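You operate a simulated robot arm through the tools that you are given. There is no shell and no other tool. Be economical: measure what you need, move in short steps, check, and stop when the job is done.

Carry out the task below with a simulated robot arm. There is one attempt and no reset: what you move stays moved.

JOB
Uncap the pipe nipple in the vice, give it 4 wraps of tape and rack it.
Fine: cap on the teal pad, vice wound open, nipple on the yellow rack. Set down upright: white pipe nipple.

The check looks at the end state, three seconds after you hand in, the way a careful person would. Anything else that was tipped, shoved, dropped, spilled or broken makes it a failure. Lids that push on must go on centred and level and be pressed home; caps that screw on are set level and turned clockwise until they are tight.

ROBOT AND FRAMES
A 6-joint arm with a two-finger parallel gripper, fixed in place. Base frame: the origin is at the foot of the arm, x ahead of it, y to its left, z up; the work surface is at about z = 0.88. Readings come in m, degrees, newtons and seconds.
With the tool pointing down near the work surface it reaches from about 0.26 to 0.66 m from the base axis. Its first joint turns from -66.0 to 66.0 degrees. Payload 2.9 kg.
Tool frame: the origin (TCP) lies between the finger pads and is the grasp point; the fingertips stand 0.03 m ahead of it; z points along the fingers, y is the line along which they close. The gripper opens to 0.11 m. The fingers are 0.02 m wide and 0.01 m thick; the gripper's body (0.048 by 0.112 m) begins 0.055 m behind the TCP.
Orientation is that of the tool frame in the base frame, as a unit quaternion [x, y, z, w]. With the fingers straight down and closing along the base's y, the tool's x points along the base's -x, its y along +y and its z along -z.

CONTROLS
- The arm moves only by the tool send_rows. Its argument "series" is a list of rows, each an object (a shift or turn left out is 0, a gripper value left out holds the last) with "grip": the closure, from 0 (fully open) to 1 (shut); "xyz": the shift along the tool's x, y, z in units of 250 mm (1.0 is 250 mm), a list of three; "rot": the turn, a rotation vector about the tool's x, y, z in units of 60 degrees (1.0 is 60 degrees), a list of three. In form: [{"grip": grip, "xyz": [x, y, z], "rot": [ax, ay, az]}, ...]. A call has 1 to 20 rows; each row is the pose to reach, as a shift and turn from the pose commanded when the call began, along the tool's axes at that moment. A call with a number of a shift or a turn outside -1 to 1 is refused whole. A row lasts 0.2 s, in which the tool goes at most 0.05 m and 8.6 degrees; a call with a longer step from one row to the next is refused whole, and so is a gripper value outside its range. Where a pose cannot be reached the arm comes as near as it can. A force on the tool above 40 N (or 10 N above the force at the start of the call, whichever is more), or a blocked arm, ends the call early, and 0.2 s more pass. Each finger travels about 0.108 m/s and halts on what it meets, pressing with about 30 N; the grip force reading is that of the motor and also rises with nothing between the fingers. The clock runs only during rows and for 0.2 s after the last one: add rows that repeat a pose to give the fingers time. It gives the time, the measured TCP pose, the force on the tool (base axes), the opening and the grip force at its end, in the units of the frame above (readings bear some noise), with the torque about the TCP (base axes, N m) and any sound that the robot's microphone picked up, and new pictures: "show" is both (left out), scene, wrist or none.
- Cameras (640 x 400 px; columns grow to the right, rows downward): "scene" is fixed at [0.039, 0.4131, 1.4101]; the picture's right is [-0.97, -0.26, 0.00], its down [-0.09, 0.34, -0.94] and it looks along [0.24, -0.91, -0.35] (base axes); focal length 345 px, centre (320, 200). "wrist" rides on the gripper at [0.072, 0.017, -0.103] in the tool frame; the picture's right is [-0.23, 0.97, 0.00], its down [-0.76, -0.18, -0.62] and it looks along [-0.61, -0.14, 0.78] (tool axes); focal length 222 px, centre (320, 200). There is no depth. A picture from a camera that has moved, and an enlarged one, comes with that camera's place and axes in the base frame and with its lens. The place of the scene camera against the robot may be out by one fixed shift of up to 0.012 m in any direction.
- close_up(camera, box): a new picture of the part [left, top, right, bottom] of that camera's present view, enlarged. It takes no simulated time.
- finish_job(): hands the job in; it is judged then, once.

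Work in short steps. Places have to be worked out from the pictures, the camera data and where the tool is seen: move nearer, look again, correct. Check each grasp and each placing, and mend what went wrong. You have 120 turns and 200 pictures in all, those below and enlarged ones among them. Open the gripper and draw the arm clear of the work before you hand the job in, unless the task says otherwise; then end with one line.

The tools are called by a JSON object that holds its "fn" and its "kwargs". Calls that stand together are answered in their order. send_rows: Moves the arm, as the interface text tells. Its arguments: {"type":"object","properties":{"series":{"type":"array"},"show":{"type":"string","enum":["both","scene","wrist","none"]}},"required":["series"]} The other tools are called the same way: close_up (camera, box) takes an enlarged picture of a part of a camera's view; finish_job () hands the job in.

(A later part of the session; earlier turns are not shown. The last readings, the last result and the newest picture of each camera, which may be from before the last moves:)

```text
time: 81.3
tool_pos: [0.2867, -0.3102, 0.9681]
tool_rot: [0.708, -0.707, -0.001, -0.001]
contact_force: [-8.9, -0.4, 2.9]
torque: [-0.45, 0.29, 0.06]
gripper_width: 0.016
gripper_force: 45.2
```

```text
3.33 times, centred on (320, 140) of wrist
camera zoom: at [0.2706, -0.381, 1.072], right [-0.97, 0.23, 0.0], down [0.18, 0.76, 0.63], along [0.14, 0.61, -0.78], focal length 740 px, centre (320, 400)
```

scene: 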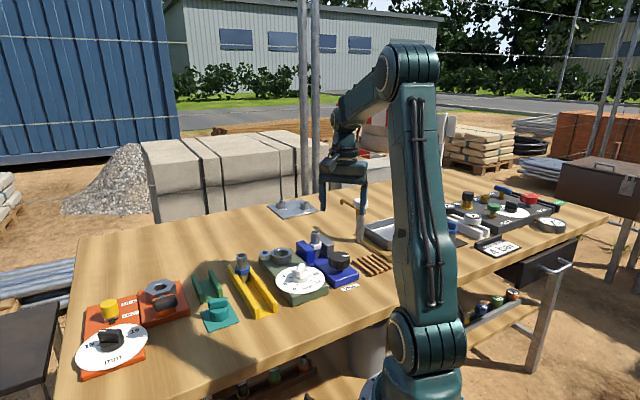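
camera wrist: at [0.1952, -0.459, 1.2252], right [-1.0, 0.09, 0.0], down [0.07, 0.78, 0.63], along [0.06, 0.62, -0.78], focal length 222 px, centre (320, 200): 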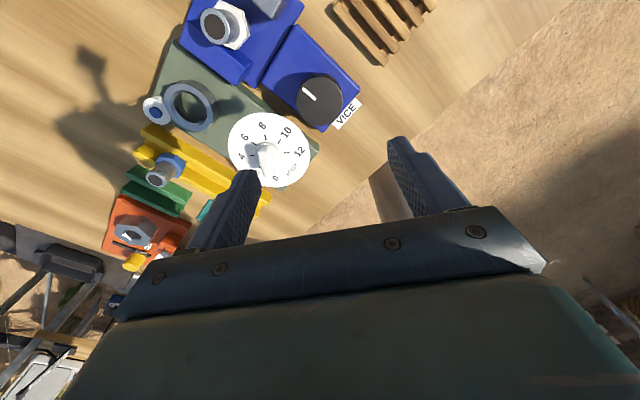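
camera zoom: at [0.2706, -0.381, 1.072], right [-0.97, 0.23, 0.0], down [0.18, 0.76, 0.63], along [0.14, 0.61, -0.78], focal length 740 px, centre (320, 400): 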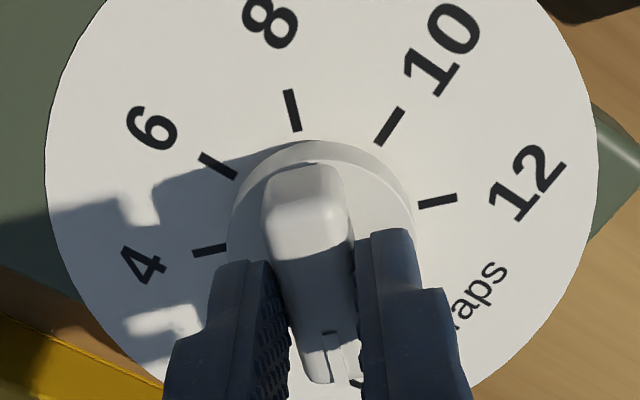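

The bar is held. I turn clockwise 60°, then 30°.

{"fn": "send_rows", "kwargs": {"series": [{"xyz": [-0.006, 0.002, 0], "rot": [0, 0, 0.125]}, {"xyz": [-0.006, 0.002, 0], "rot": [0, 0, 0.25]}, {"xyz": [-0.006, 0.002, 0], "rot": [0, 0, 0.375]}, {"xyz": [-0.006, 0.002, 0], "rot": [0, 0, 0.5]}, {"xyz": [-0.006, 0.002, 0], "rot": [0, 0, 0.625]}, {"xyz": [-0.006, 0.002, 0], "rot": [0, 0, 0.75]}, {"xyz": [-0.006, 0.002, 0], "rot": [0, 0, 0.875]}, {"xyz": [-0.006, 0.002, 0], "rot": [0, 0, 1.0]}], "show": "none"}}

{"fn": "send_rows", "kwargs": {"series": [{"rot": [0, 0, 0.125]}, {"rot": [0, 0, 0.25]}, {"rot": [0, 0, 0.375]}, {"rot": [0, 0, 0.5]}], "show": "none"}}

{"fn": "close_up", "kwargs": {"camera": "wrist", "box": [220, 60, 420, 200]}}

{"fn": "close_up", "kwargs": {"camera": "scene", "box": [260, 220, 350, 300]}}

```text
time: 83.1
tool_pos: [0.2838, -0.3078, 0.9685]
tool_rot: [-0.257, 0.966, 0.002, -0.001]
contact_force: [-31.4, -4.5, -4.0]
torque: [-0.01, 0.21, 0.0]
gripper_width: 0.0157
gripper_force: 44.7
```

```text
time: 84.1
tool_pos: [0.2853, -0.3077, 0.9673]
tool_rot: [0.002, 1.0, 0.003, -0.002]
contact_force: [-28.0, -2.1, -9.9]
torque: [-0.18, 0.28, 0.02]
gripper_width: 0.0159
gripper_force: 44.9
```

```text
2.86 times, centred on (320, 130) of wrist
camera zoom: at [0.214, -0.2898, 1.0726], right [0.23, 0.97, 0.0], down [0.76, -0.18, 0.62], along [0.6, -0.14, -0.79], focal length 635 px, centre (320, 400)
```

zoom: 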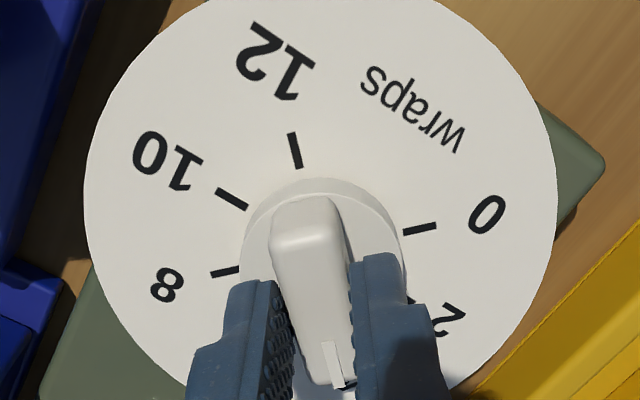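

```text
5.00 times, centred on (305, 260) of scene
camera zoom: at [0.0384, 0.4129, 1.4102], right [-0.97, -0.26, 0.0], down [-0.09, 0.34, -0.94], along [0.24, -0.91, -0.35], focal length 1726 px, centre (395, -100)
```

zoom: 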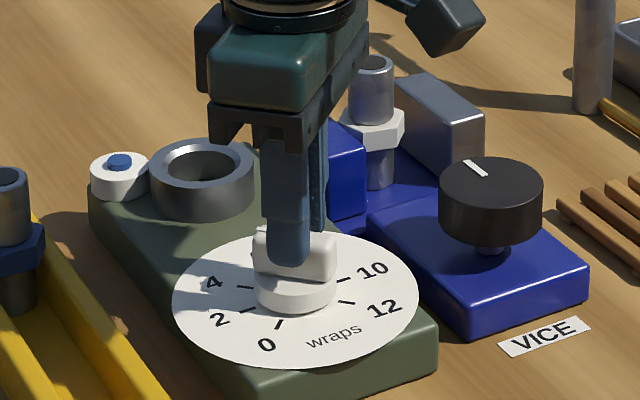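

The knob bar now points toward 4. I relax the side load, open, rise, and check the setting from above.

{"fn": "send_rows", "kwargs": {"series": [{"xyz": [0.008, 0, 0]}, {"grip": 0.6, "xyz": [0.008, 0, 0]}, {"xyz": [0.008, 0, 0]}, {"xyz": [0.008, 0, -0.1]}, {"xyz": [0.1, 0, -0.25]}, {"xyz": [-0.05, 0, -0.35]}, {"xyz": [-0.22, 0, -0.35]}, {"xyz": [-0.27, 0, -0.35]}, {"xyz": [-0.27, 0, -0.35]}], "show": "none"}}

{"fn": "close_up", "kwargs": {"camera": "wrist", "box": [240, 0, 400, 120]}}

```text
time: 86.1
tool_pos: [0.354, -0.3087, 1.0567]
tool_rot: [-0.001, 1.0, 0.003, 0.0]
contact_force: [-0.8, 0.1, -1.4]
torque: [-0.03, 0.0, 0.0]
gripper_width: 0.0438
gripper_force: 0.1
```

```text
3.33 times, centred on (320, 60) of wrist
camera zoom: at [0.2826, -0.2909, 1.1612], right [0.23, 0.97, 0.0], down [0.76, -0.18, 0.62], along [0.61, -0.14, -0.78], focal length 740 px, centre (320, 667)
```

zoom: 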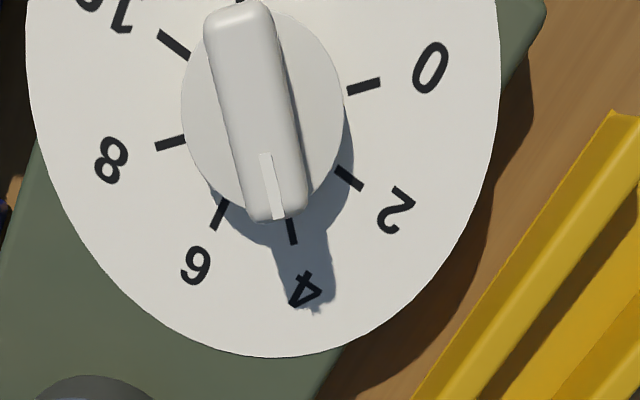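

The dial reads 4. Next I go over the nipple at (0.292, -0.4645) with yaw 45°, so the fingers close parallel to the jaw faces.

{"fn": "send_rows", "kwargs": {"series": [{"xyz": [0.04, -0.1, -0.02], "rot": [0, 0, -0.125]}, {"xyz": [0.08, -0.2, -0.02], "rot": [0, 0, -0.25]}, {"xyz": [0.125, -0.31, -0.02], "rot": [0, 0, -0.375]}, {"xyz": [0.165, -0.42, -0.02], "rot": [0, 0, -0.5]}, {"xyz": [0.21, -0.52, -0.02], "rot": [0, 0, -0.625]}, {"xyz": [0.248, -0.624, -0.02], "rot": [0, 0, -0.75]}, {"xyz": [0.248, -0.624, -0.02], "rot": [0, 0, -0.75]}], "show": "none"}}

{"fn": "close_up", "kwargs": {"camera": "wrist", "box": [220, 60, 420, 200]}}

{"fn": "close_up", "kwargs": {"camera": "scene", "box": [270, 190, 370, 270]}}

```text
time: 87.7
tool_pos: [0.2932, -0.4662, 1.0613]
tool_rot: [-0.385, 0.923, 0.001, 0.002]
contact_force: [0.5, 0.6, -0.4]
torque: [0.01, -0.01, 0.0]
gripper_width: 0.0439
gripper_force: 0.0
```

```text
2.86 times, centred on (320, 130) of wrist
camera zoom: at [0.2308, -0.5045, 1.1646], right [-0.53, 0.85, 0.0], down [0.66, 0.41, 0.62], along [0.53, 0.33, -0.78], focal length 635 px, centre (320, 400)
```

zoom: 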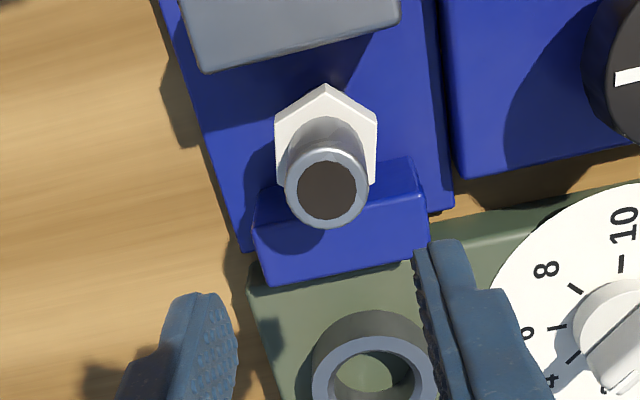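

```text
5.00 times, centred on (320, 230) of scene
camera zoom: at [0.039, 0.413, 1.4101], right [-0.97, -0.26, 0.0], down [-0.09, 0.34, -0.94], along [0.24, -0.91, -0.35], focal length 1726 px, centre (320, 50)
```

zoom: 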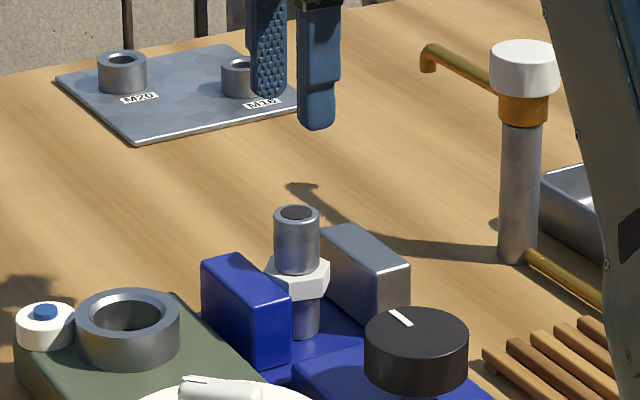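

The nipple top is at about (0.290, -0.465, 0.970). I descend so the tips stop just above the hex, then grip the upper thread.

{"fn": "send_rows", "kwargs": {"series": [{"xyz": [0.004, 0.011, 0.1]}, {"xyz": [0.004, 0.011, 0.22]}, {"xyz": [0.004, 0.011, 0.31]}, {"xyz": [0.004, 0.011, 0.35]}, {"grip": 1, "xyz": [0.004, 0.011, 0.35]}, {"xyz": [0.004, 0.011, 0.35]}, {"xyz": [0.004, 0.011, 0.35]}], "show": "none"}}

{"fn": "close_up", "kwargs": {"camera": "scene", "box": [270, 190, 370, 270]}}

```text
time: 89.3
tool_pos: [0.2919, -0.4634, 0.9728]
tool_rot: [-0.383, 0.924, 0.002, 0.001]
contact_force: [0.5, 0.0, 0.0]
torque: [-0.02, -0.02, 0.01]
gripper_width: 0.0258
gripper_force: 29.7
```

```text
5.00 times, centred on (320, 230) of scene
camera zoom: at [0.039, 0.413, 1.4101], right [-0.97, -0.26, 0.0], down [-0.09, 0.34, -0.94], along [0.24, -0.91, -0.35], focal length 1726 px, centre (320, 50)
```

zoom: 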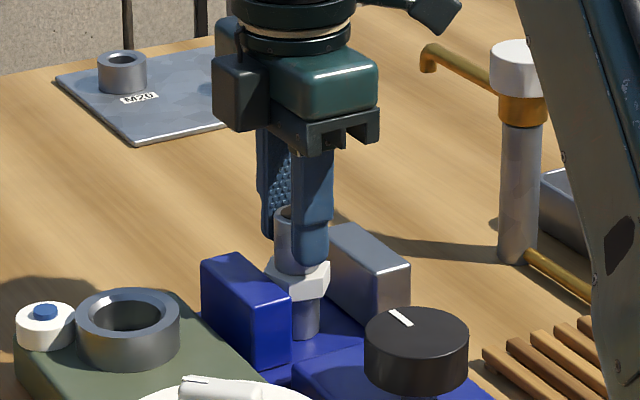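

Thread gripped at 25.8 mm. I lift it clear and carry it over the tape machine ring near (0.365, -0.389).

{"fn": "send_rows", "kwargs": {"series": [{"xyz": [0, 0, -0.06]}, {"xyz": [0, 0, -0.16]}, {"xyz": [0, 0, -0.3]}, {"xyz": [0, 0, -0.44]}, {"xyz": [-0.14, 0, -0.44]}, {"xyz": [-0.28, 0, -0.44]}, {"xyz": [-0.417, 0, -0.44]}, {"xyz": [-0.417, 0, -0.44]}]}}

{"fn": "close_up", "kwargs": {"camera": "scene", "box": [250, 190, 350, 270]}}

{"fn": "close_up", "kwargs": {"camera": "wrist", "box": [220, 40, 420, 200]}}

```text
time: 91.1
tool_pos: [0.3636, -0.3886, 1.0829]
tool_rot: [-0.383, 0.924, 0.001, 0.002]
contact_force: [-0.1, -0.1, -1.0]
torque: [0.0, 0.0, 0.0]
gripper_width: 0.0258
gripper_force: 29.7
camera wrist: at [0.3019, -0.4274, 1.1881], right [-0.53, 0.85, 0.0], down [0.66, 0.41, 0.62], along [0.53, 0.33, -0.78], focal length 222 px, centre (320, 200)
```

scene: 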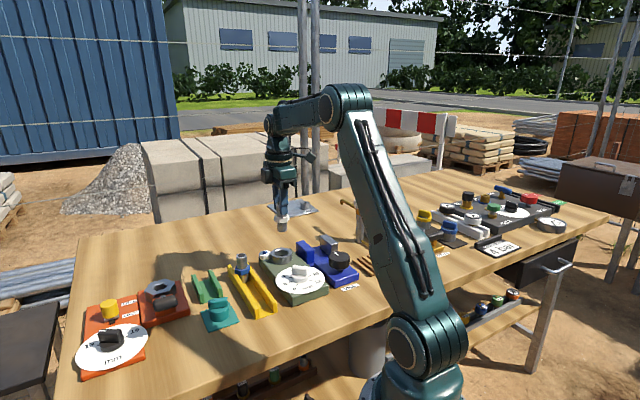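
wrist: 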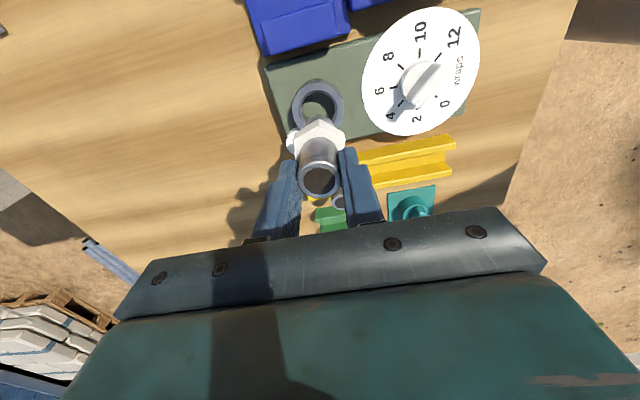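

```text
5.00 times, centred on (300, 230) of scene
camera zoom: at [0.039, 0.4131, 1.4101], right [-0.97, -0.26, 0.0], down [-0.09, 0.34, -0.94], along [0.24, -0.91, -0.35], focal length 1726 px, centre (420, 50)
```

zoom: 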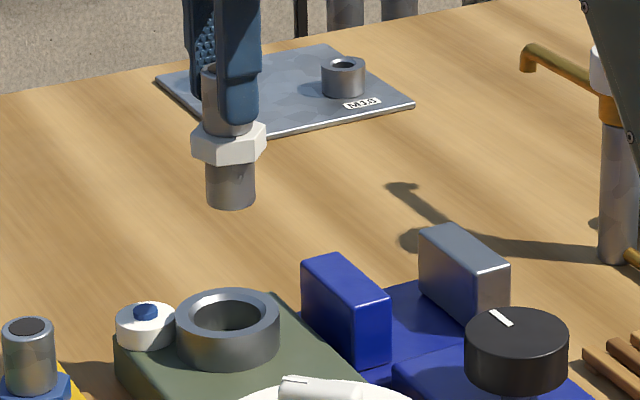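

```text
2.50 times, centred on (320, 120) of wrist
camera zoom: at [0.3019, -0.4274, 1.1881], right [-0.53, 0.85, 0.0], down [0.66, 0.41, 0.62], along [0.53, 0.33, -0.78], focal length 555 px, centre (320, 400)
```

zoom: 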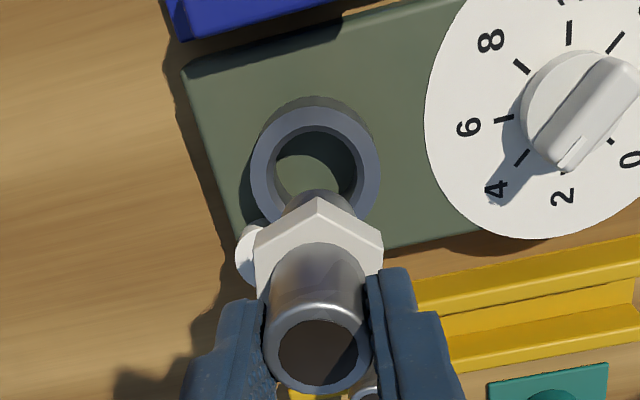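

The ring centre refines to about (0.365, -0.3905). I align and descend until the nipple bottom is just above the ring.

{"fn": "send_rows", "kwargs": {"series": [{"xyz": [0.001, -0.009, 0.08]}, {"xyz": [0.001, -0.009, 0.16]}, {"xyz": [0.001, -0.009, 0.24]}, {"xyz": [0.001, -0.009, 0.24]}], "show": "none"}}

{"fn": "close_up", "kwargs": {"camera": "scene", "box": [250, 210, 330, 280]}}

{"fn": "close_up", "kwargs": {"camera": "wrist", "box": [220, 40, 420, 200]}}

```text
time: 92.1
tool_pos: [0.3652, -0.3919, 1.0228]
tool_rot: [-0.383, 0.924, 0.001, 0.002]
contact_force: [-0.5, 0.1, -1.5]
torque: [0.01, 0.01, -0.01]
gripper_width: 0.0263
gripper_force: 29.7
```

```text
5.71 times, centred on (290, 245) of scene
camera zoom: at [0.039, 0.413, 1.4101], right [-0.97, -0.26, 0.0], down [-0.09, 0.34, -0.94], along [0.24, -0.91, -0.35], focal length 1973 px, centre (491, -57)
```

zoom: 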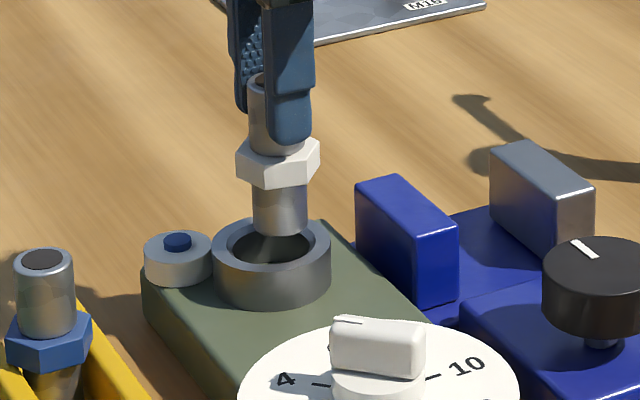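

```text
2.50 times, centred on (320, 120) of wrist
camera zoom: at [0.3028, -0.4303, 1.1276], right [-0.53, 0.85, 0.0], down [0.66, 0.41, 0.62], along [0.53, 0.33, -0.78], focal length 555 px, centre (320, 400)
```

zoom: 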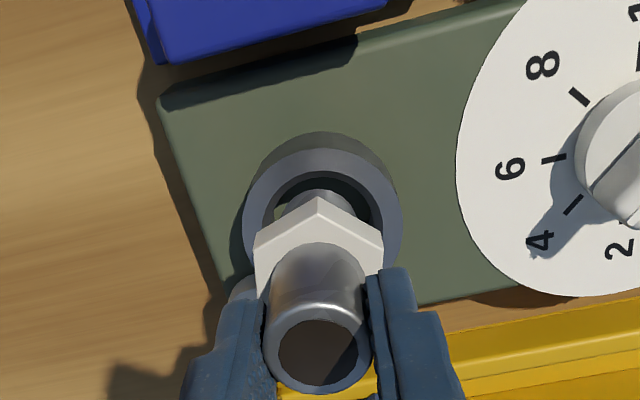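

The nipple needs about 3.5 mm along tool -x to centre in the ring. I shift and lower it in gently.

{"fn": "send_rows", "kwargs": {"series": [{"xyz": [-0.014, 0, 0]}, {"xyz": [-0.014, 0, 0.03]}, {"xyz": [-0.014, 0, 0.06]}, {"xyz": [-0.014, 0, 0.085]}, {"xyz": [-0.014, 0, 0.11]}], "show": "none"}}

{"fn": "close_up", "kwargs": {"camera": "scene", "box": [250, 210, 330, 280]}}

```text
time: 93.3
tool_pos: [0.3687, -0.3892, 0.9959]
tool_rot: [-0.384, 0.924, 0.001, 0.001]
contact_force: [0.8, -0.5, -1.9]
torque: [-0.01, 0.0, -0.01]
gripper_width: 0.0259
gripper_force: 29.9
```

```text
5.71 times, centred on (290, 245) of scene
camera zoom: at [0.039, 0.413, 1.4101], right [-0.97, -0.26, 0.0], down [-0.09, 0.34, -0.94], along [0.24, -0.91, -0.35], focal length 1973 px, centre (491, -57)
```

zoom: 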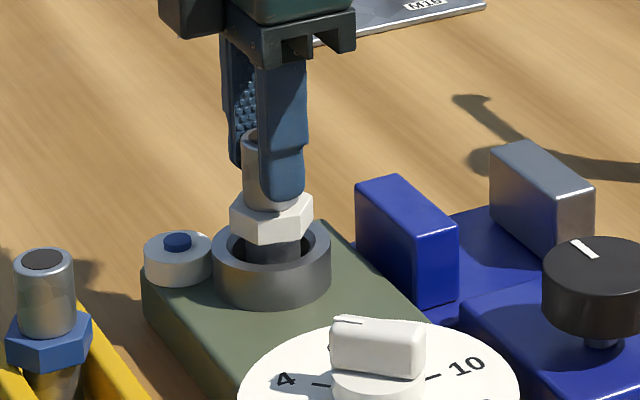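

The thread has entered the ring with no contact. I continue down until it seats.

{"fn": "send_rows", "kwargs": {"series": [{"xyz": [0, 0, 0.016]}, {"xyz": [0, 0, 0.03]}, {"xyz": [0, 0, 0.044]}, {"xyz": [0, 0, 0.054]}], "show": "none"}}

{"fn": "close_up", "kwargs": {"camera": "scene", "box": [250, 210, 330, 280]}}

{"fn": "close_up", "kwargs": {"camera": "wrist", "box": [220, 40, 420, 200]}}

```text
time: 94.0
tool_pos: [0.37, -0.3881, 0.9922]
tool_rot: [-0.384, 0.923, -0.003, 0.002]
contact_force: [0.0, 1.1, 3.0]
torque: [-0.03, 0.01, 0.02]
gripper_width: 0.0259
gripper_force: 30.3
stopped in row 3: the force on the tool passed its limit at 45 N (the readings are from after the stop); the commanded pose is now the measured one
```

```text
5.71 times, centred on (290, 245) of scene
camera zoom: at [0.039, 0.4131, 1.4101], right [-0.97, -0.26, 0.0], down [-0.09, 0.34, -0.94], along [0.24, -0.91, -0.35], focal length 1973 px, centre (491, -57)
```

zoom: 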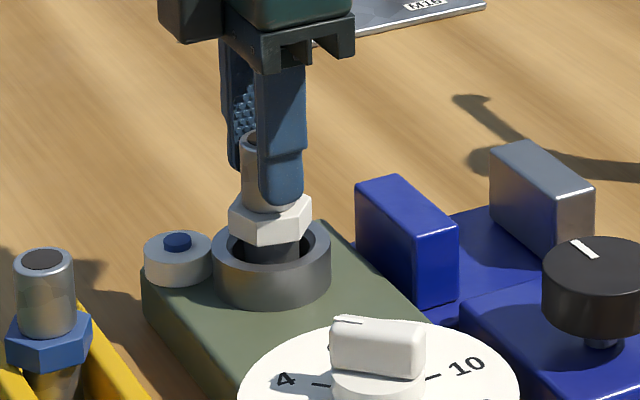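

```text
2.50 times, centred on (320, 120) of wrist
camera zoom: at [0.3064, -0.4273, 1.0965], right [-0.53, 0.85, -0.01], down [0.66, 0.42, 0.63], along [0.53, 0.33, -0.78], focal length 555 px, centre (320, 400)
```

zoom: 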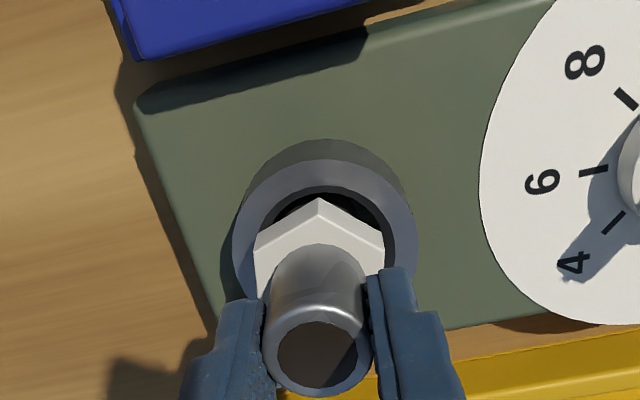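

The nipple bottom met the floor inside the ring at TCP 0.992, standing upright. I release gently and rise.

{"fn": "send_rows", "kwargs": {"series": [{"grip": 0.55}, {"xyz": [0, 0, 0]}, {"xyz": [0, 0, -0.06]}, {"xyz": [0, 0, -0.18]}, {"xyz": [0, 0, -0.32]}, {"xyz": [0, 0, -0.44]}, {"xyz": [0, 0, -0.44]}], "show": "none"}}

{"fn": "close_up", "kwargs": {"camera": "scene", "box": [250, 210, 330, 280]}}

{"fn": "close_up", "kwargs": {"camera": "wrist", "box": [220, 20, 420, 180]}}

```text
time: 95.6
tool_pos: [0.3675, -0.3883, 1.1013]
tool_rot: [-0.383, 0.924, -0.002, 0.001]
contact_force: [0.1, 0.1, 0.4]
torque: [0.0, 0.0, 0.0]
gripper_width: 0.0497
gripper_force: 0.1
```

```text
5.71 times, centred on (290, 245) of scene
camera zoom: at [0.039, 0.4131, 1.4101], right [-0.97, -0.26, 0.0], down [-0.09, 0.34, -0.94], along [0.24, -0.91, -0.35], focal length 1973 px, centre (491, -57)
```

zoom: 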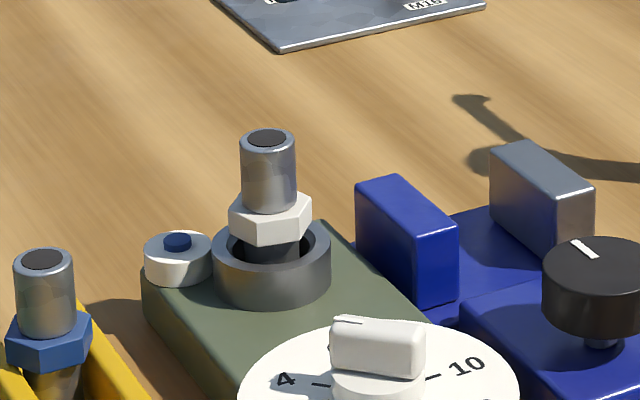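

```text
2.50 times, centred on (320, 100) of wrist
camera zoom: at [0.3045, -0.4265, 1.2053], right [-0.53, 0.85, -0.01], down [0.66, 0.42, 0.63], along [0.53, 0.33, -0.78], focal length 555 px, centre (320, 450)
```

zoom: 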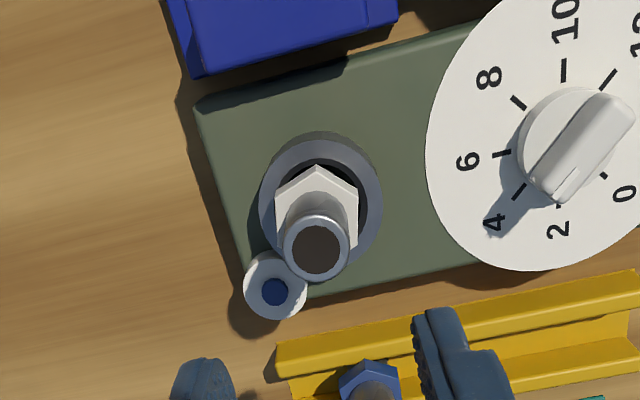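

The nipple stands in the ring. Before acting, I look closely at the white and blue piece beside the ring: it could be a start button or a tape reel.

{"fn": "close_up", "kwargs": {"camera": "scene", "box": [262, 230, 302, 260]}}

{"fn": "close_up", "kwargs": {"camera": "wrist", "box": [285, 100, 345, 140]}}

```text
13.33 times, centred on (282, 245) of scene
camera zoom: at [0.039, 0.4131, 1.4101], right [-0.97, -0.26, 0.0], down [-0.09, 0.34, -0.94], along [0.24, -0.91, -0.35], focal length 4603 px, centre (827, -400)
```

zoom: 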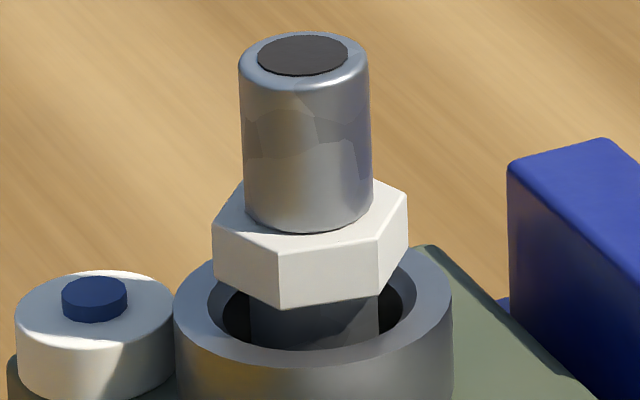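

```text
10.00 times, centred on (315, 120) of wrist
camera zoom: at [0.3045, -0.4265, 1.2053], right [-0.53, 0.85, -0.01], down [0.66, 0.42, 0.63], along [0.53, 0.33, -0.78], focal length 2221 px, centre (370, 1000)
```

zoom: 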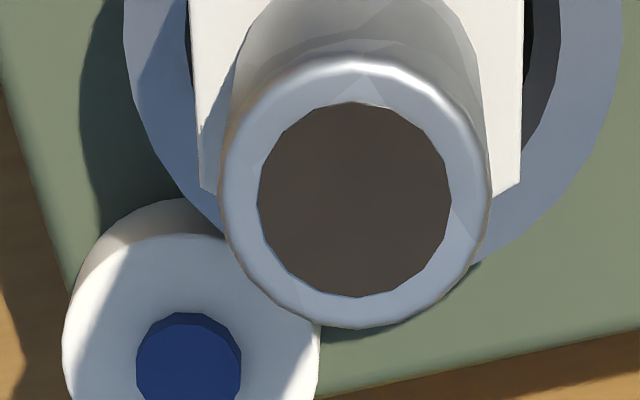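

It could be either. Pressing is harmless, so I close the fingers and press straight down on the blue centre at about (0.4125, -0.387), listening for the machine.

{"fn": "send_rows", "kwargs": {"series": [{"grip": 1, "xyz": [-0.064, -0.062, 0]}, {"xyz": [-0.13, -0.123, 0.05]}, {"xyz": [-0.13, -0.123, 0.2]}, {"xyz": [-0.13, -0.123, 0.35]}, {"xyz": [-0.13, -0.123, 0.46]}, {"xyz": [-0.13, -0.123, 0.51]}, {"xyz": [-0.13, -0.123, 0.53]}, {"xyz": [-0.13, -0.123, 0.55]}, {"xyz": [-0.13, -0.123, 0.57]}, {"xyz": [-0.13, -0.123, 0.58]}], "show": "none"}}

{"fn": "close_up", "kwargs": {"camera": "scene", "box": [250, 210, 330, 280]}}

```text
time: 97.8
tool_pos: [0.4143, -0.3881, 0.9572]
tool_rot: [-0.384, 0.923, -0.002, 0.002]
contact_force: [-0.4, 0.2, -0.2]
torque: [0.0, 0.02, -0.01]
gripper_width: 0.0
gripper_force: 30.3
```

```text
5.71 times, centred on (290, 245) of scene
camera zoom: at [0.039, 0.4131, 1.4101], right [-0.97, -0.26, 0.0], down [-0.09, 0.34, -0.94], along [0.24, -0.91, -0.35], focal length 1973 px, centre (491, -57)
```

zoom: 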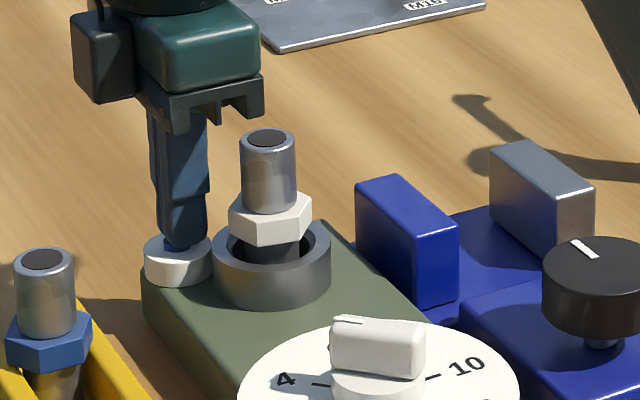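

The tips are right over the blue centre with no contact yet. I press down another 14 mm in small steps with the force guard.

{"fn": "send_rows", "kwargs": {"series": [{"xyz": [-0.006, -0.006, 0.012]}, {"xyz": [-0.006, -0.006, 0.024]}, {"xyz": [-0.006, -0.006, 0.036]}, {"xyz": [-0.006, -0.006, 0.046]}, {"xyz": [-0.006, -0.006, 0.056]}], "show": "none"}}

{"fn": "close_up", "kwargs": {"camera": "scene", "box": [250, 210, 330, 280]}}

```text
time: 98.6
tool_pos: [0.4159, -0.3882, 0.9533]
tool_rot: [-0.383, 0.924, -0.003, 0.002]
contact_force: [-3.9, 3.8, 5.5]
torque: [0.11, 0.17, -0.04]
gripper_width: 0.0002
gripper_force: 30.1
stopped in row 4: the force on the tool passed its limit at 45 N (the readings are from after the stop); the commanded pose is now the measured one
```

```text
5.71 times, centred on (290, 245) of scene
camera zoom: at [0.0388, 0.4132, 1.4101], right [-0.97, -0.26, 0.0], down [-0.09, 0.34, -0.94], along [0.24, -0.91, -0.35], focal length 1973 px, centre (491, -57)
```

zoom: 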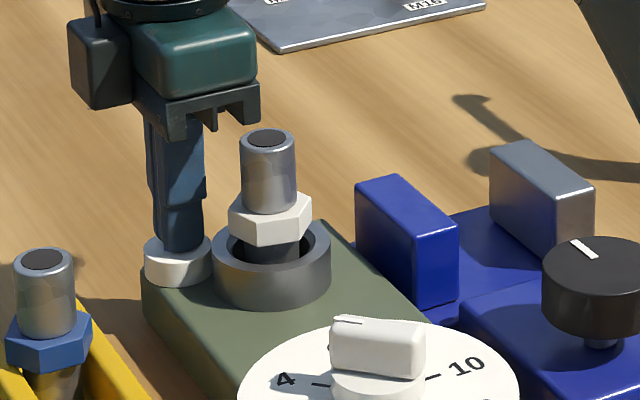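

It's solid and silent, so it's a tape reel and the dial itself must wind the tape with the nipple in place. I go back to the dial knob to turn it to 0 and then to 4 with the nipple seated.

{"fn": "send_rows", "kwargs": {"series": [{"xyz": [0, 0, -0.15]}, {"xyz": [0, 0, -0.3]}, {"grip": 0.6, "xyz": [0, 0, -0.43]}, {"xyz": [0.024, 0.1, -0.43], "rot": [0, 0, 0.125]}, {"xyz": [0.047, 0.2, -0.43], "rot": [0, 0, 0.25]}, {"xyz": [0.07, 0.3, -0.43], "rot": [0, 0, 0.375]}, {"xyz": [0.094, 0.4, -0.43], "rot": [0, 0, 0.5]}, {"xyz": [0.118, 0.5, -0.43], "rot": [0, 0, 0.625]}, {"xyz": [0.141, 0.594, -0.43], "rot": [0, 0, 0.75]}, {"xyz": [0.141, 0.594, -0.3], "rot": [0, 0, 0.75]}, {"xyz": [0.141, 0.594, -0.15], "rot": [0, 0, 0.75]}, {"xyz": [0.141, 0.594, -0.1], "rot": [0, 0, 0.75]}, {"xyz": [0.141, 0.594, -0.1], "rot": [0, 0, 0.75]}], "show": "none"}}

{"fn": "close_up", "kwargs": {"camera": "wrist", "box": [220, 60, 420, 200]}}

```text
time: 101.4
tool_pos: [0.2861, -0.308, 0.9773]
tool_rot: [0.0, 1.0, -0.001, 0.004]
contact_force: [0.5, 0.4, 0.5]
torque: [-0.01, 0.02, -0.03]
gripper_width: 0.044
gripper_force: 0.1
```

```text
2.86 times, centred on (320, 130) of wrist
camera zoom: at [0.2137, -0.2896, 1.0815], right [0.23, 0.97, 0.0], down [0.76, -0.17, 0.63], along [0.61, -0.14, -0.78], focal length 635 px, centre (320, 400)
```

zoom: 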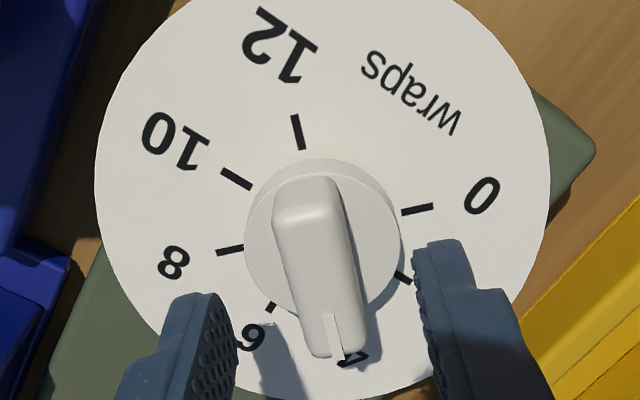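

The bar is between the fingers. I lower 1 cm, grip, and turn CCW 60°, then 30° back to 0, listening.

{"fn": "send_rows", "kwargs": {"series": [{"xyz": [0, 0, 0.04]}, {"grip": 1, "xyz": [0, 0, 0.04]}, {"xyz": [0, 0, 0.04]}, {"xyz": [0, 0, 0.04]}, {"xyz": [0, 0, 0.04], "rot": [0, 0, -0.125]}, {"xyz": [0, 0, 0.04], "rot": [0, 0, -0.25]}, {"xyz": [0, 0, 0.04], "rot": [0, 0, -0.375]}, {"xyz": [0, 0, 0.04], "rot": [0, 0, -0.5]}, {"xyz": [0, 0, 0.04], "rot": [0, 0, -0.625]}, {"xyz": [0, 0, 0.04], "rot": [0, 0, -0.75]}, {"xyz": [0, 0, 0.04], "rot": [0, 0, -0.875]}, {"xyz": [0, 0, 0.04], "rot": [0, 0, -1.0]}], "show": "none"}}

{"fn": "send_rows", "kwargs": {"series": [{"rot": [0, 0, -0.125]}, {"rot": [0, 0, -0.25]}, {"rot": [0, 0, -0.375]}, {"rot": [0, 0, -0.5]}, {"rot": [0, 0, -0.52]}], "show": "none"}}

{"fn": "close_up", "kwargs": {"camera": "scene", "box": [250, 210, 350, 300]}}

```text
time: 104.0
tool_pos: [0.2861, -0.3076, 0.9683]
tool_rot: [-0.501, 0.866, -0.003, 0.003]
contact_force: [-0.2, 16.8, 16.3]
torque: [1.3, -0.28, -0.02]
gripper_width: 0.0161
gripper_force: 44.7
```

```text
time: 105.2
tool_pos: [0.2859, -0.3083, 0.9673]
tool_rot: [0.716, -0.699, 0.005, -0.001]
contact_force: [3.2, 12.8, 19.9]
torque: [0.82, 0.15, -0.94]
gripper_width: 0.0157
gripper_force: 45.2
```

```text
4.44 times, centred on (300, 255) of scene
camera zoom: at [0.0389, 0.4136, 1.41], right [-0.97, -0.26, 0.0], down [-0.09, 0.34, -0.94], along [0.24, -0.91, -0.35], focal length 1534 px, centre (409, -44)
```

zoom: 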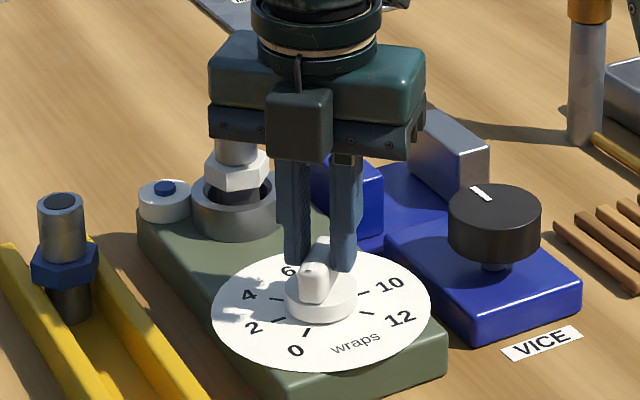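

The knob is back at 0, at its stop. Now I turn clockwise 60° and then 31° to reach 4, with the nipple seated.

{"fn": "send_rows", "kwargs": {"series": [{"rot": [0, 0, 0.125]}, {"rot": [0, 0, 0.25]}, {"rot": [0, 0, 0.375]}, {"rot": [0, 0, 0.5]}, {"rot": [0, 0, 0.625]}, {"rot": [0, 0, 0.75]}, {"rot": [0, 0, 0.875]}, {"rot": [0, 0, 1.0]}], "show": "none"}}

{"fn": "send_rows", "kwargs": {"series": [{"rot": [0, 0, 0.125]}, {"rot": [0, 0, 0.25]}, {"rot": [0, 0, 0.375]}, {"rot": [0, 0, 0.5]}, {"rot": [0, 0, 0.515]}, {"rot": [0, 0, 0.515]}], "show": "none"}}

{"fn": "close_up", "kwargs": {"camera": "scene", "box": [250, 210, 350, 300]}}

```text
time: 107.0
tool_pos: [0.2854, -0.3078, 0.9674]
tool_rot: [-0.269, 0.963, -0.002, 0.002]
contact_force: [-3.7, 13.6, 18.0]
torque: [0.05, 0.94, 0.02]
gripper_width: 0.0157
gripper_force: 45.1
```

```text
time: 108.4
tool_pos: [0.2868, -0.3072, 0.9674]
tool_rot: [-0.003, 1.0, 0.0, 0.001]
contact_force: [-10.2, 12.1, 7.1]
torque: [0.36, 1.04, -0.04]
gripper_width: 0.0157
gripper_force: 45.0
```

```text
4.44 times, centred on (300, 255) of scene
camera zoom: at [0.0387, 0.4135, 1.41], right [-0.97, -0.26, 0.0], down [-0.09, 0.34, -0.94], along [0.24, -0.91, -0.35], focal length 1534 px, centre (409, -44)
```

zoom: 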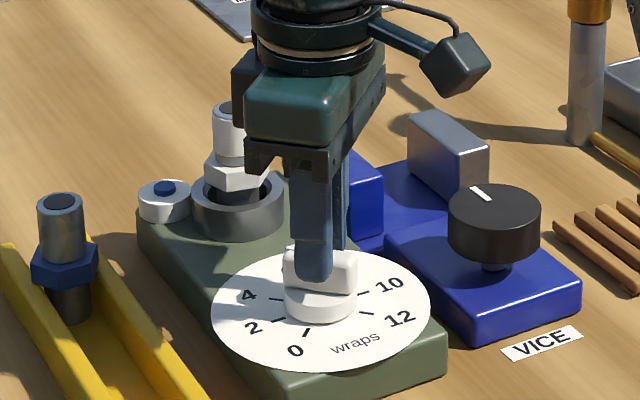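

The nipple's upper thread looks whiter now. I release, rise, back off, and check both the thread and the dial.

{"fn": "send_rows", "kwargs": {"series": [{"grip": 0.6}, {"xyz": [0, 0, 0]}, {"xyz": [0, 0, -0.1]}, {"xyz": [0.05, 0, -0.25]}, {"xyz": [-0.08, 0, -0.36]}, {"xyz": [-0.22, 0, -0.36]}, {"xyz": [-0.27, 0, -0.36]}, {"xyz": [-0.27, 0, -0.36]}], "show": "none"}}

{"fn": "close_up", "kwargs": {"camera": "wrist", "box": [200, 0, 440, 160]}}

{"fn": "close_up", "kwargs": {"camera": "scene", "box": [250, 210, 330, 280]}}

```text
time: 110.2
tool_pos: [0.3544, -0.3085, 1.0585]
tool_rot: [-0.004, 1.0, -0.001, 0.003]
contact_force: [-0.2, -0.9, 0.1]
torque: [0.01, -0.03, -0.01]
gripper_width: 0.0439
gripper_force: 0.0
```

```text
2.50 times, centred on (320, 80) of wrist
camera zoom: at [0.281, -0.2907, 1.1617], right [0.22, 0.98, 0.0], down [0.76, -0.17, 0.63], along [0.61, -0.14, -0.78], focal length 555 px, centre (320, 500)
```

zoom: 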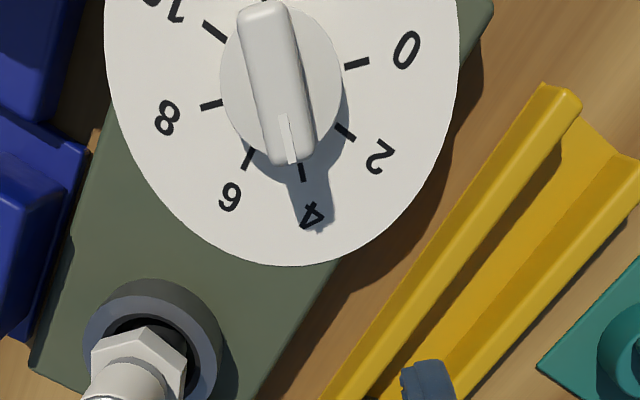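

```text
5.71 times, centred on (290, 245) of scene
camera zoom: at [0.039, 0.4131, 1.4101], right [-0.97, -0.26, 0.0], down [-0.09, 0.34, -0.94], along [0.24, -0.91, -0.35], focal length 1973 px, centre (491, -57)
```

zoom: 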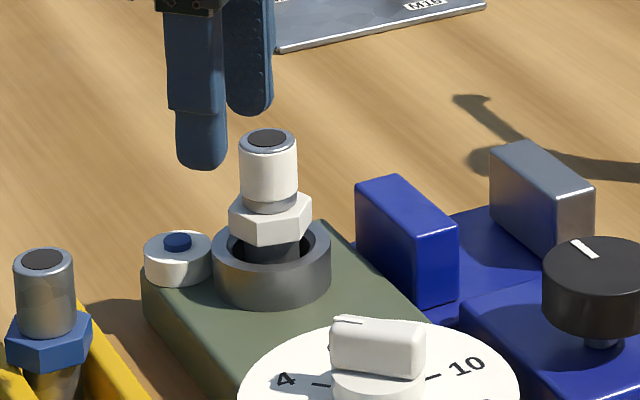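

White tape now shows on the upper thread and the dial reads 4. I pick the nipple by its hex, flats facing the fingers at yaw 45°, to keep off the tape.

{"fn": "send_rows", "kwargs": {"series": [{"grip": 0.45, "xyz": [-0.01, -0.054, 0], "rot": [0, 0, -0.125]}, {"xyz": [-0.019, -0.107, 0], "rot": [0, 0, -0.25]}, {"xyz": [-0.028, -0.16, 0], "rot": [0, 0, -0.375]}, {"xyz": [-0.037, -0.213, 0], "rot": [0, 0, -0.5]}, {"xyz": [-0.047, -0.267, 0], "rot": [0, 0, -0.625]}, {"xyz": [-0.056, -0.32, 0], "rot": [0, 0, -0.74]}, {"xyz": [-0.056, -0.32, 0.1], "rot": [0, 0, -0.74]}, {"xyz": [-0.056, -0.32, 0.2], "rot": [0, 0, -0.74]}, {"xyz": [-0.056, -0.32, 0.28], "rot": [0, 0, -0.74]}, {"xyz": [-0.056, -0.32, 0.28], "rot": [0, 0, -0.74]}], "show": "none"}}

{"fn": "close_up", "kwargs": {"camera": "wrist", "box": [220, 60, 420, 200]}}

{"fn": "close_up", "kwargs": {"camera": "scene", "box": [250, 210, 330, 280]}}

```text
time: 112.4
tool_pos: [0.3685, -0.3873, 0.9901]
tool_rot: [-0.381, 0.924, -0.004, 0.003]
contact_force: [-1.0, -0.4, -0.3]
torque: [0.0, 0.01, 0.01]
gripper_width: 0.0606
gripper_force: 0.0
```

```text
2.86 times, centred on (320, 130) of wrist
camera zoom: at [0.306, -0.4255, 1.0928], right [-0.53, 0.85, -0.01], down [0.66, 0.41, 0.63], along [0.54, 0.32, -0.78], focal length 635 px, centre (320, 400)
```

zoom: 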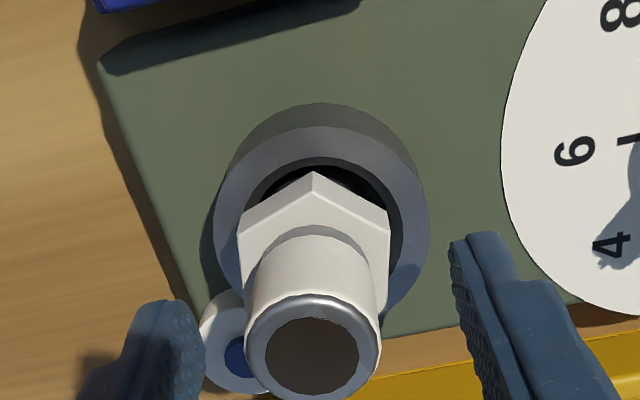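

```text
5.71 times, centred on (290, 245) of scene
camera zoom: at [0.039, 0.4131, 1.4101], right [-0.97, -0.26, 0.0], down [-0.09, 0.34, -0.94], along [0.24, -0.91, -0.35], focal length 1973 px, centre (491, -57)
```

zoom: 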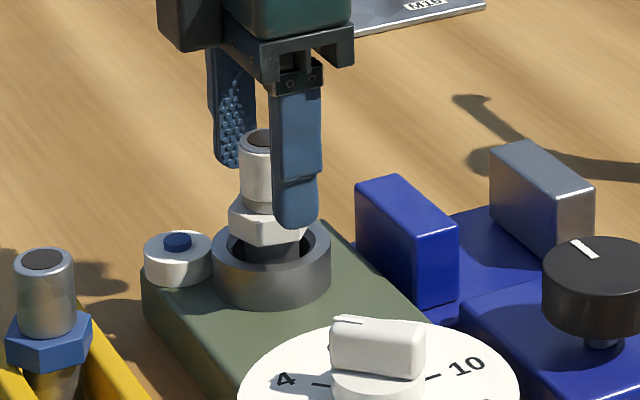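

The nipple is centred within 2 mm and its flats face the fingers. I lower to the hex and close.

{"fn": "send_rows", "kwargs": {"series": [{"xyz": [0, -0.007, 0.03]}, {"xyz": [0, -0.007, 0.06]}, {"grip": 1, "xyz": [0, -0.007, 0.06]}, {"xyz": [0, -0.007, 0.06]}, {"xyz": [0, -0.007, 0.06]}], "show": "none"}}

{"fn": "close_up", "kwargs": {"camera": "scene", "box": [250, 210, 330, 280]}}

```text
time: 113.6
tool_pos: [0.3709, -0.3886, 0.9734]
tool_rot: [-0.381, 0.925, -0.004, 0.003]
contact_force: [-0.2, -0.2, 0.1]
torque: [-0.04, 0.02, 0.02]
gripper_width: 0.0355
gripper_force: 30.2
```

```text
5.71 times, centred on (290, 245) of scene
camera zoom: at [0.039, 0.413, 1.4101], right [-0.97, -0.26, 0.0], down [-0.09, 0.34, -0.94], along [0.24, -0.91, -0.35], focal length 1973 px, centre (491, -57)
```

zoom: 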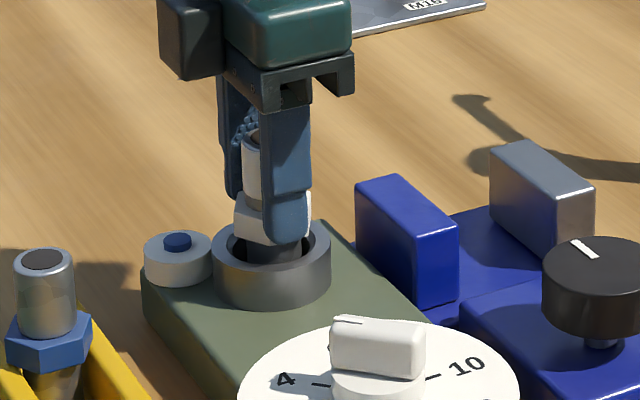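

The hex is held at 35.5 mm. I lift straight out of the ring and carry it over the free part of the yellow rack near (0.371, -0.233).

{"fn": "send_rows", "kwargs": {"series": [{"xyz": [0, 0, -0.06]}, {"xyz": [0, 0, -0.16]}, {"xyz": [0, 0, -0.3]}, {"xyz": [0, 0, -0.44]}, {"xyz": [-0.11, 0.11, -0.44]}, {"xyz": [-0.22, 0.22, -0.44]}, {"xyz": [-0.33, 0.33, -0.44]}, {"xyz": [-0.44, 0.443, -0.44]}, {"xyz": [-0.44, 0.443, -0.44]}], "show": "none"}}

{"fn": "close_up", "kwargs": {"camera": "wrist", "box": [180, 0, 460, 200]}}

{"fn": "close_up", "kwargs": {"camera": "scene", "box": [200, 210, 320, 320]}}

```text
time: 115.6
tool_pos: [0.3712, -0.2296, 1.0839]
tool_rot: [-0.381, 0.924, -0.003, 0.002]
contact_force: [-0.6, 0.0, -2.1]
torque: [0.01, -0.01, 0.02]
gripper_width: 0.0355
gripper_force: 29.9
```

```text
2.00 times, centred on (320, 100) of wrist
camera zoom: at [0.3071, -0.2679, 1.1878], right [-0.53, 0.85, -0.01], down [0.66, 0.41, 0.63], along [0.54, 0.32, -0.78], focal length 444 px, centre (320, 400)
```

zoom: 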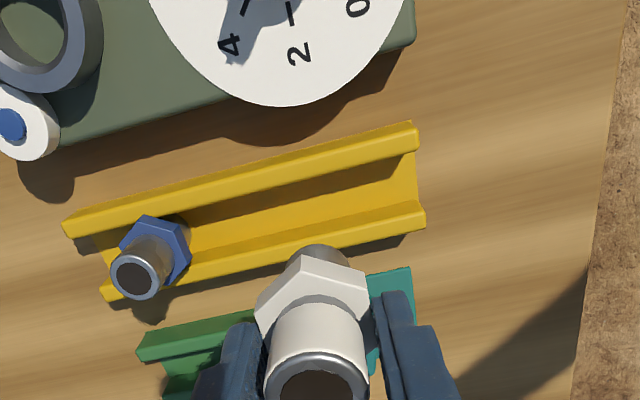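

```text
3.64 times, centred on (260, 265) of scene
camera zoom: at [0.039, 0.4131, 1.4101], right [-0.97, -0.26, 0.0], down [-0.09, 0.34, -0.94], along [0.24, -0.91, -0.35], focal length 1256 px, centre (538, -36)
```

zoom: 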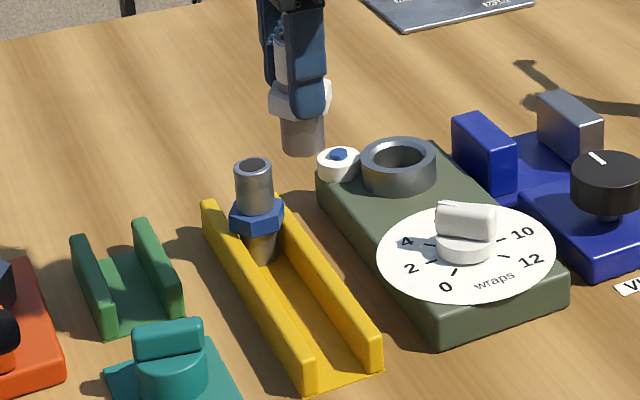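

The rack gap is only about 4 mm wider than the thread, so alignment matters. I estimate a 2–3 mm shift, and lower to just above the rails to check.

{"fn": "send_rows", "kwargs": {"series": [{"xyz": [0.008, 0, 0.1]}, {"xyz": [0.008, 0, 0.2]}, {"xyz": [0.008, 0, 0.3]}, {"xyz": [0.008, 0, 0.39]}, {"xyz": [0.008, 0, 0.39]}], "show": "none"}}

{"fn": "close_up", "kwargs": {"camera": "scene", "box": [220, 230, 300, 310]}}

{"fn": "close_up", "kwargs": {"camera": "wrist", "box": [180, 0, 460, 200]}}

```text
time: 116.8
tool_pos: [0.3677, -0.2355, 0.9832]
tool_rot: [-0.381, 0.925, -0.004, 0.002]
contact_force: [0.3, -0.4, -1.7]
torque: [-0.01, -0.01, 0.01]
gripper_width: 0.0355
gripper_force: 29.8
```

```text
5.00 times, centred on (260, 270) of scene
camera zoom: at [0.039, 0.413, 1.4101], right [-0.97, -0.26, 0.0], down [-0.09, 0.34, -0.94], along [0.24, -0.91, -0.35], focal length 1726 px, centre (620, -150)
```

zoom: 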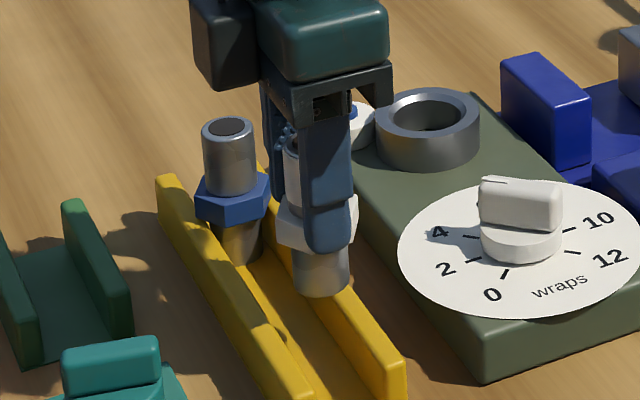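

```text
2.00 times, centred on (320, 100) of wrist
camera zoom: at [0.3037, -0.2727, 1.0881], right [-0.53, 0.85, -0.01], down [0.66, 0.41, 0.63], along [0.54, 0.32, -0.78], focal length 444 px, centre (320, 400)
```

zoom: 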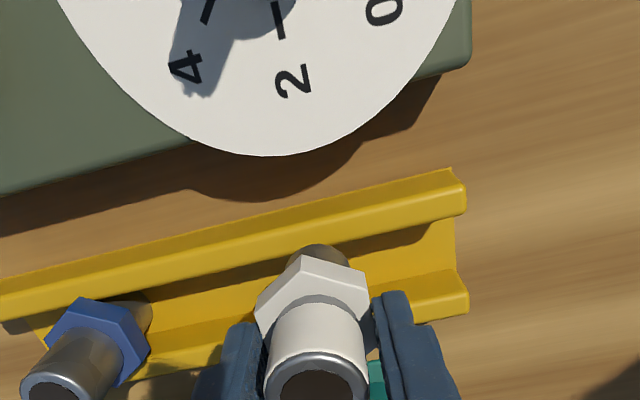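

Re-reading the rails properly, with their top faces separated from the side faces, puts the channel centre about 7 mm toward tool -x. The scene view agrees, since the nipple hangs over the right rail. I shift and check again.

{"fn": "send_rows", "kwargs": {"series": [{"xyz": [-0.015, 0, 0]}, {"xyz": [-0.03, 0, 0]}, {"xyz": [-0.03, 0, 0]}], "show": "none"}}

{"fn": "close_up", "kwargs": {"camera": "scene", "box": [220, 230, 300, 310]}}

{"fn": "close_up", "kwargs": {"camera": "wrist", "box": [240, 80, 440, 200]}}

```text
time: 117.6
tool_pos: [0.373, -0.2302, 0.9842]
tool_rot: [-0.381, 0.925, -0.003, 0.001]
contact_force: [-0.6, -0.6, -2.5]
torque: [0.01, 0.05, 0.02]
gripper_width: 0.0355
gripper_force: 30.2
```

```text
5.00 times, centred on (260, 270) of scene
camera zoom: at [0.039, 0.4131, 1.4101], right [-0.97, -0.26, 0.0], down [-0.09, 0.34, -0.94], along [0.24, -0.91, -0.35], focal length 1726 px, centre (620, -150)
```

zoom: 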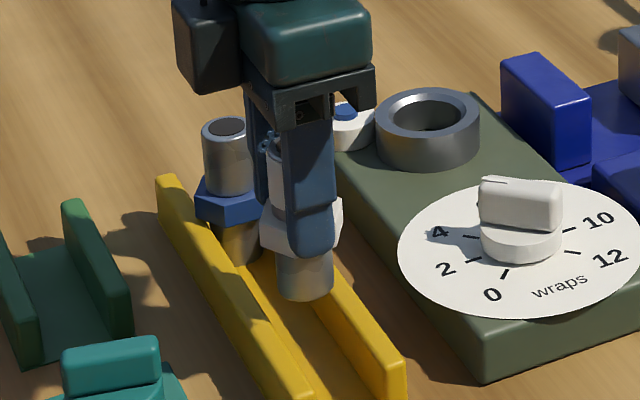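

```text
3.20 times, centred on (340, 140) of wrist
camera zoom: at [0.3096, -0.2674, 1.0884], right [-0.53, 0.85, -0.01], down [0.66, 0.41, 0.63], along [0.54, 0.32, -0.78], focal length 711 px, centre (256, 392)
```

zoom: 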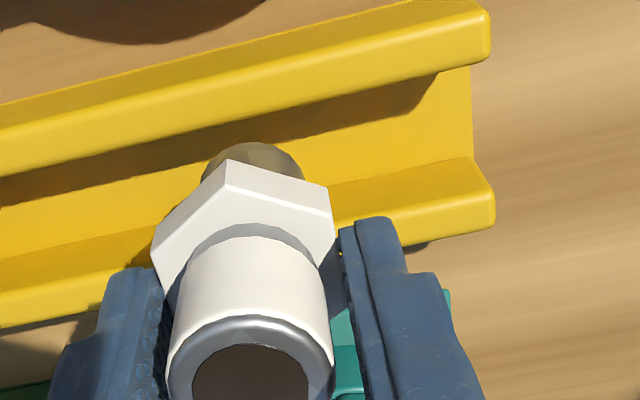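

The position looks right, with the thread over the gap. I lower gently and watch the force.

{"fn": "send_rows", "kwargs": {"series": [{"xyz": [-0.003, 0, 0.03]}, {"xyz": [-0.004, 0, 0.055]}, {"xyz": [-0.004, 0, 0.075]}, {"xyz": [-0.004, 0, 0.09]}], "show": "none"}}

{"fn": "close_up", "kwargs": {"camera": "scene", "box": [220, 230, 300, 310]}}

```text
time: 118.6
tool_pos: [0.3727, -0.2296, 0.9617]
tool_rot: [-0.381, 0.924, -0.005, 0.002]
contact_force: [0.0, -1.1, -2.7]
torque: [0.0, 0.01, 0.0]
gripper_width: 0.0353
gripper_force: 30.5
```

```text
5.00 times, centred on (260, 270) of scene
camera zoom: at [0.039, 0.413, 1.4101], right [-0.97, -0.26, 0.0], down [-0.09, 0.34, -0.94], along [0.24, -0.91, -0.35], focal length 1726 px, centre (620, -150)
```

zoom: 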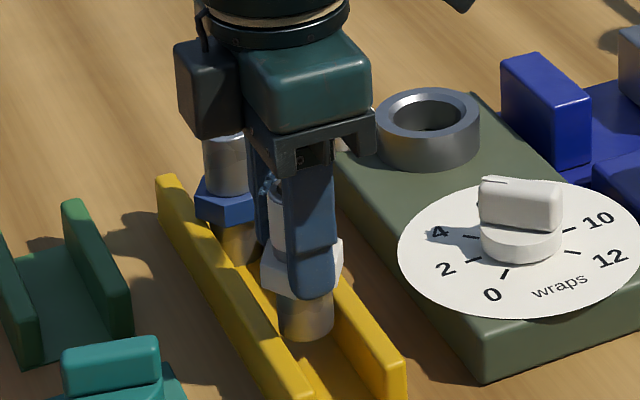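

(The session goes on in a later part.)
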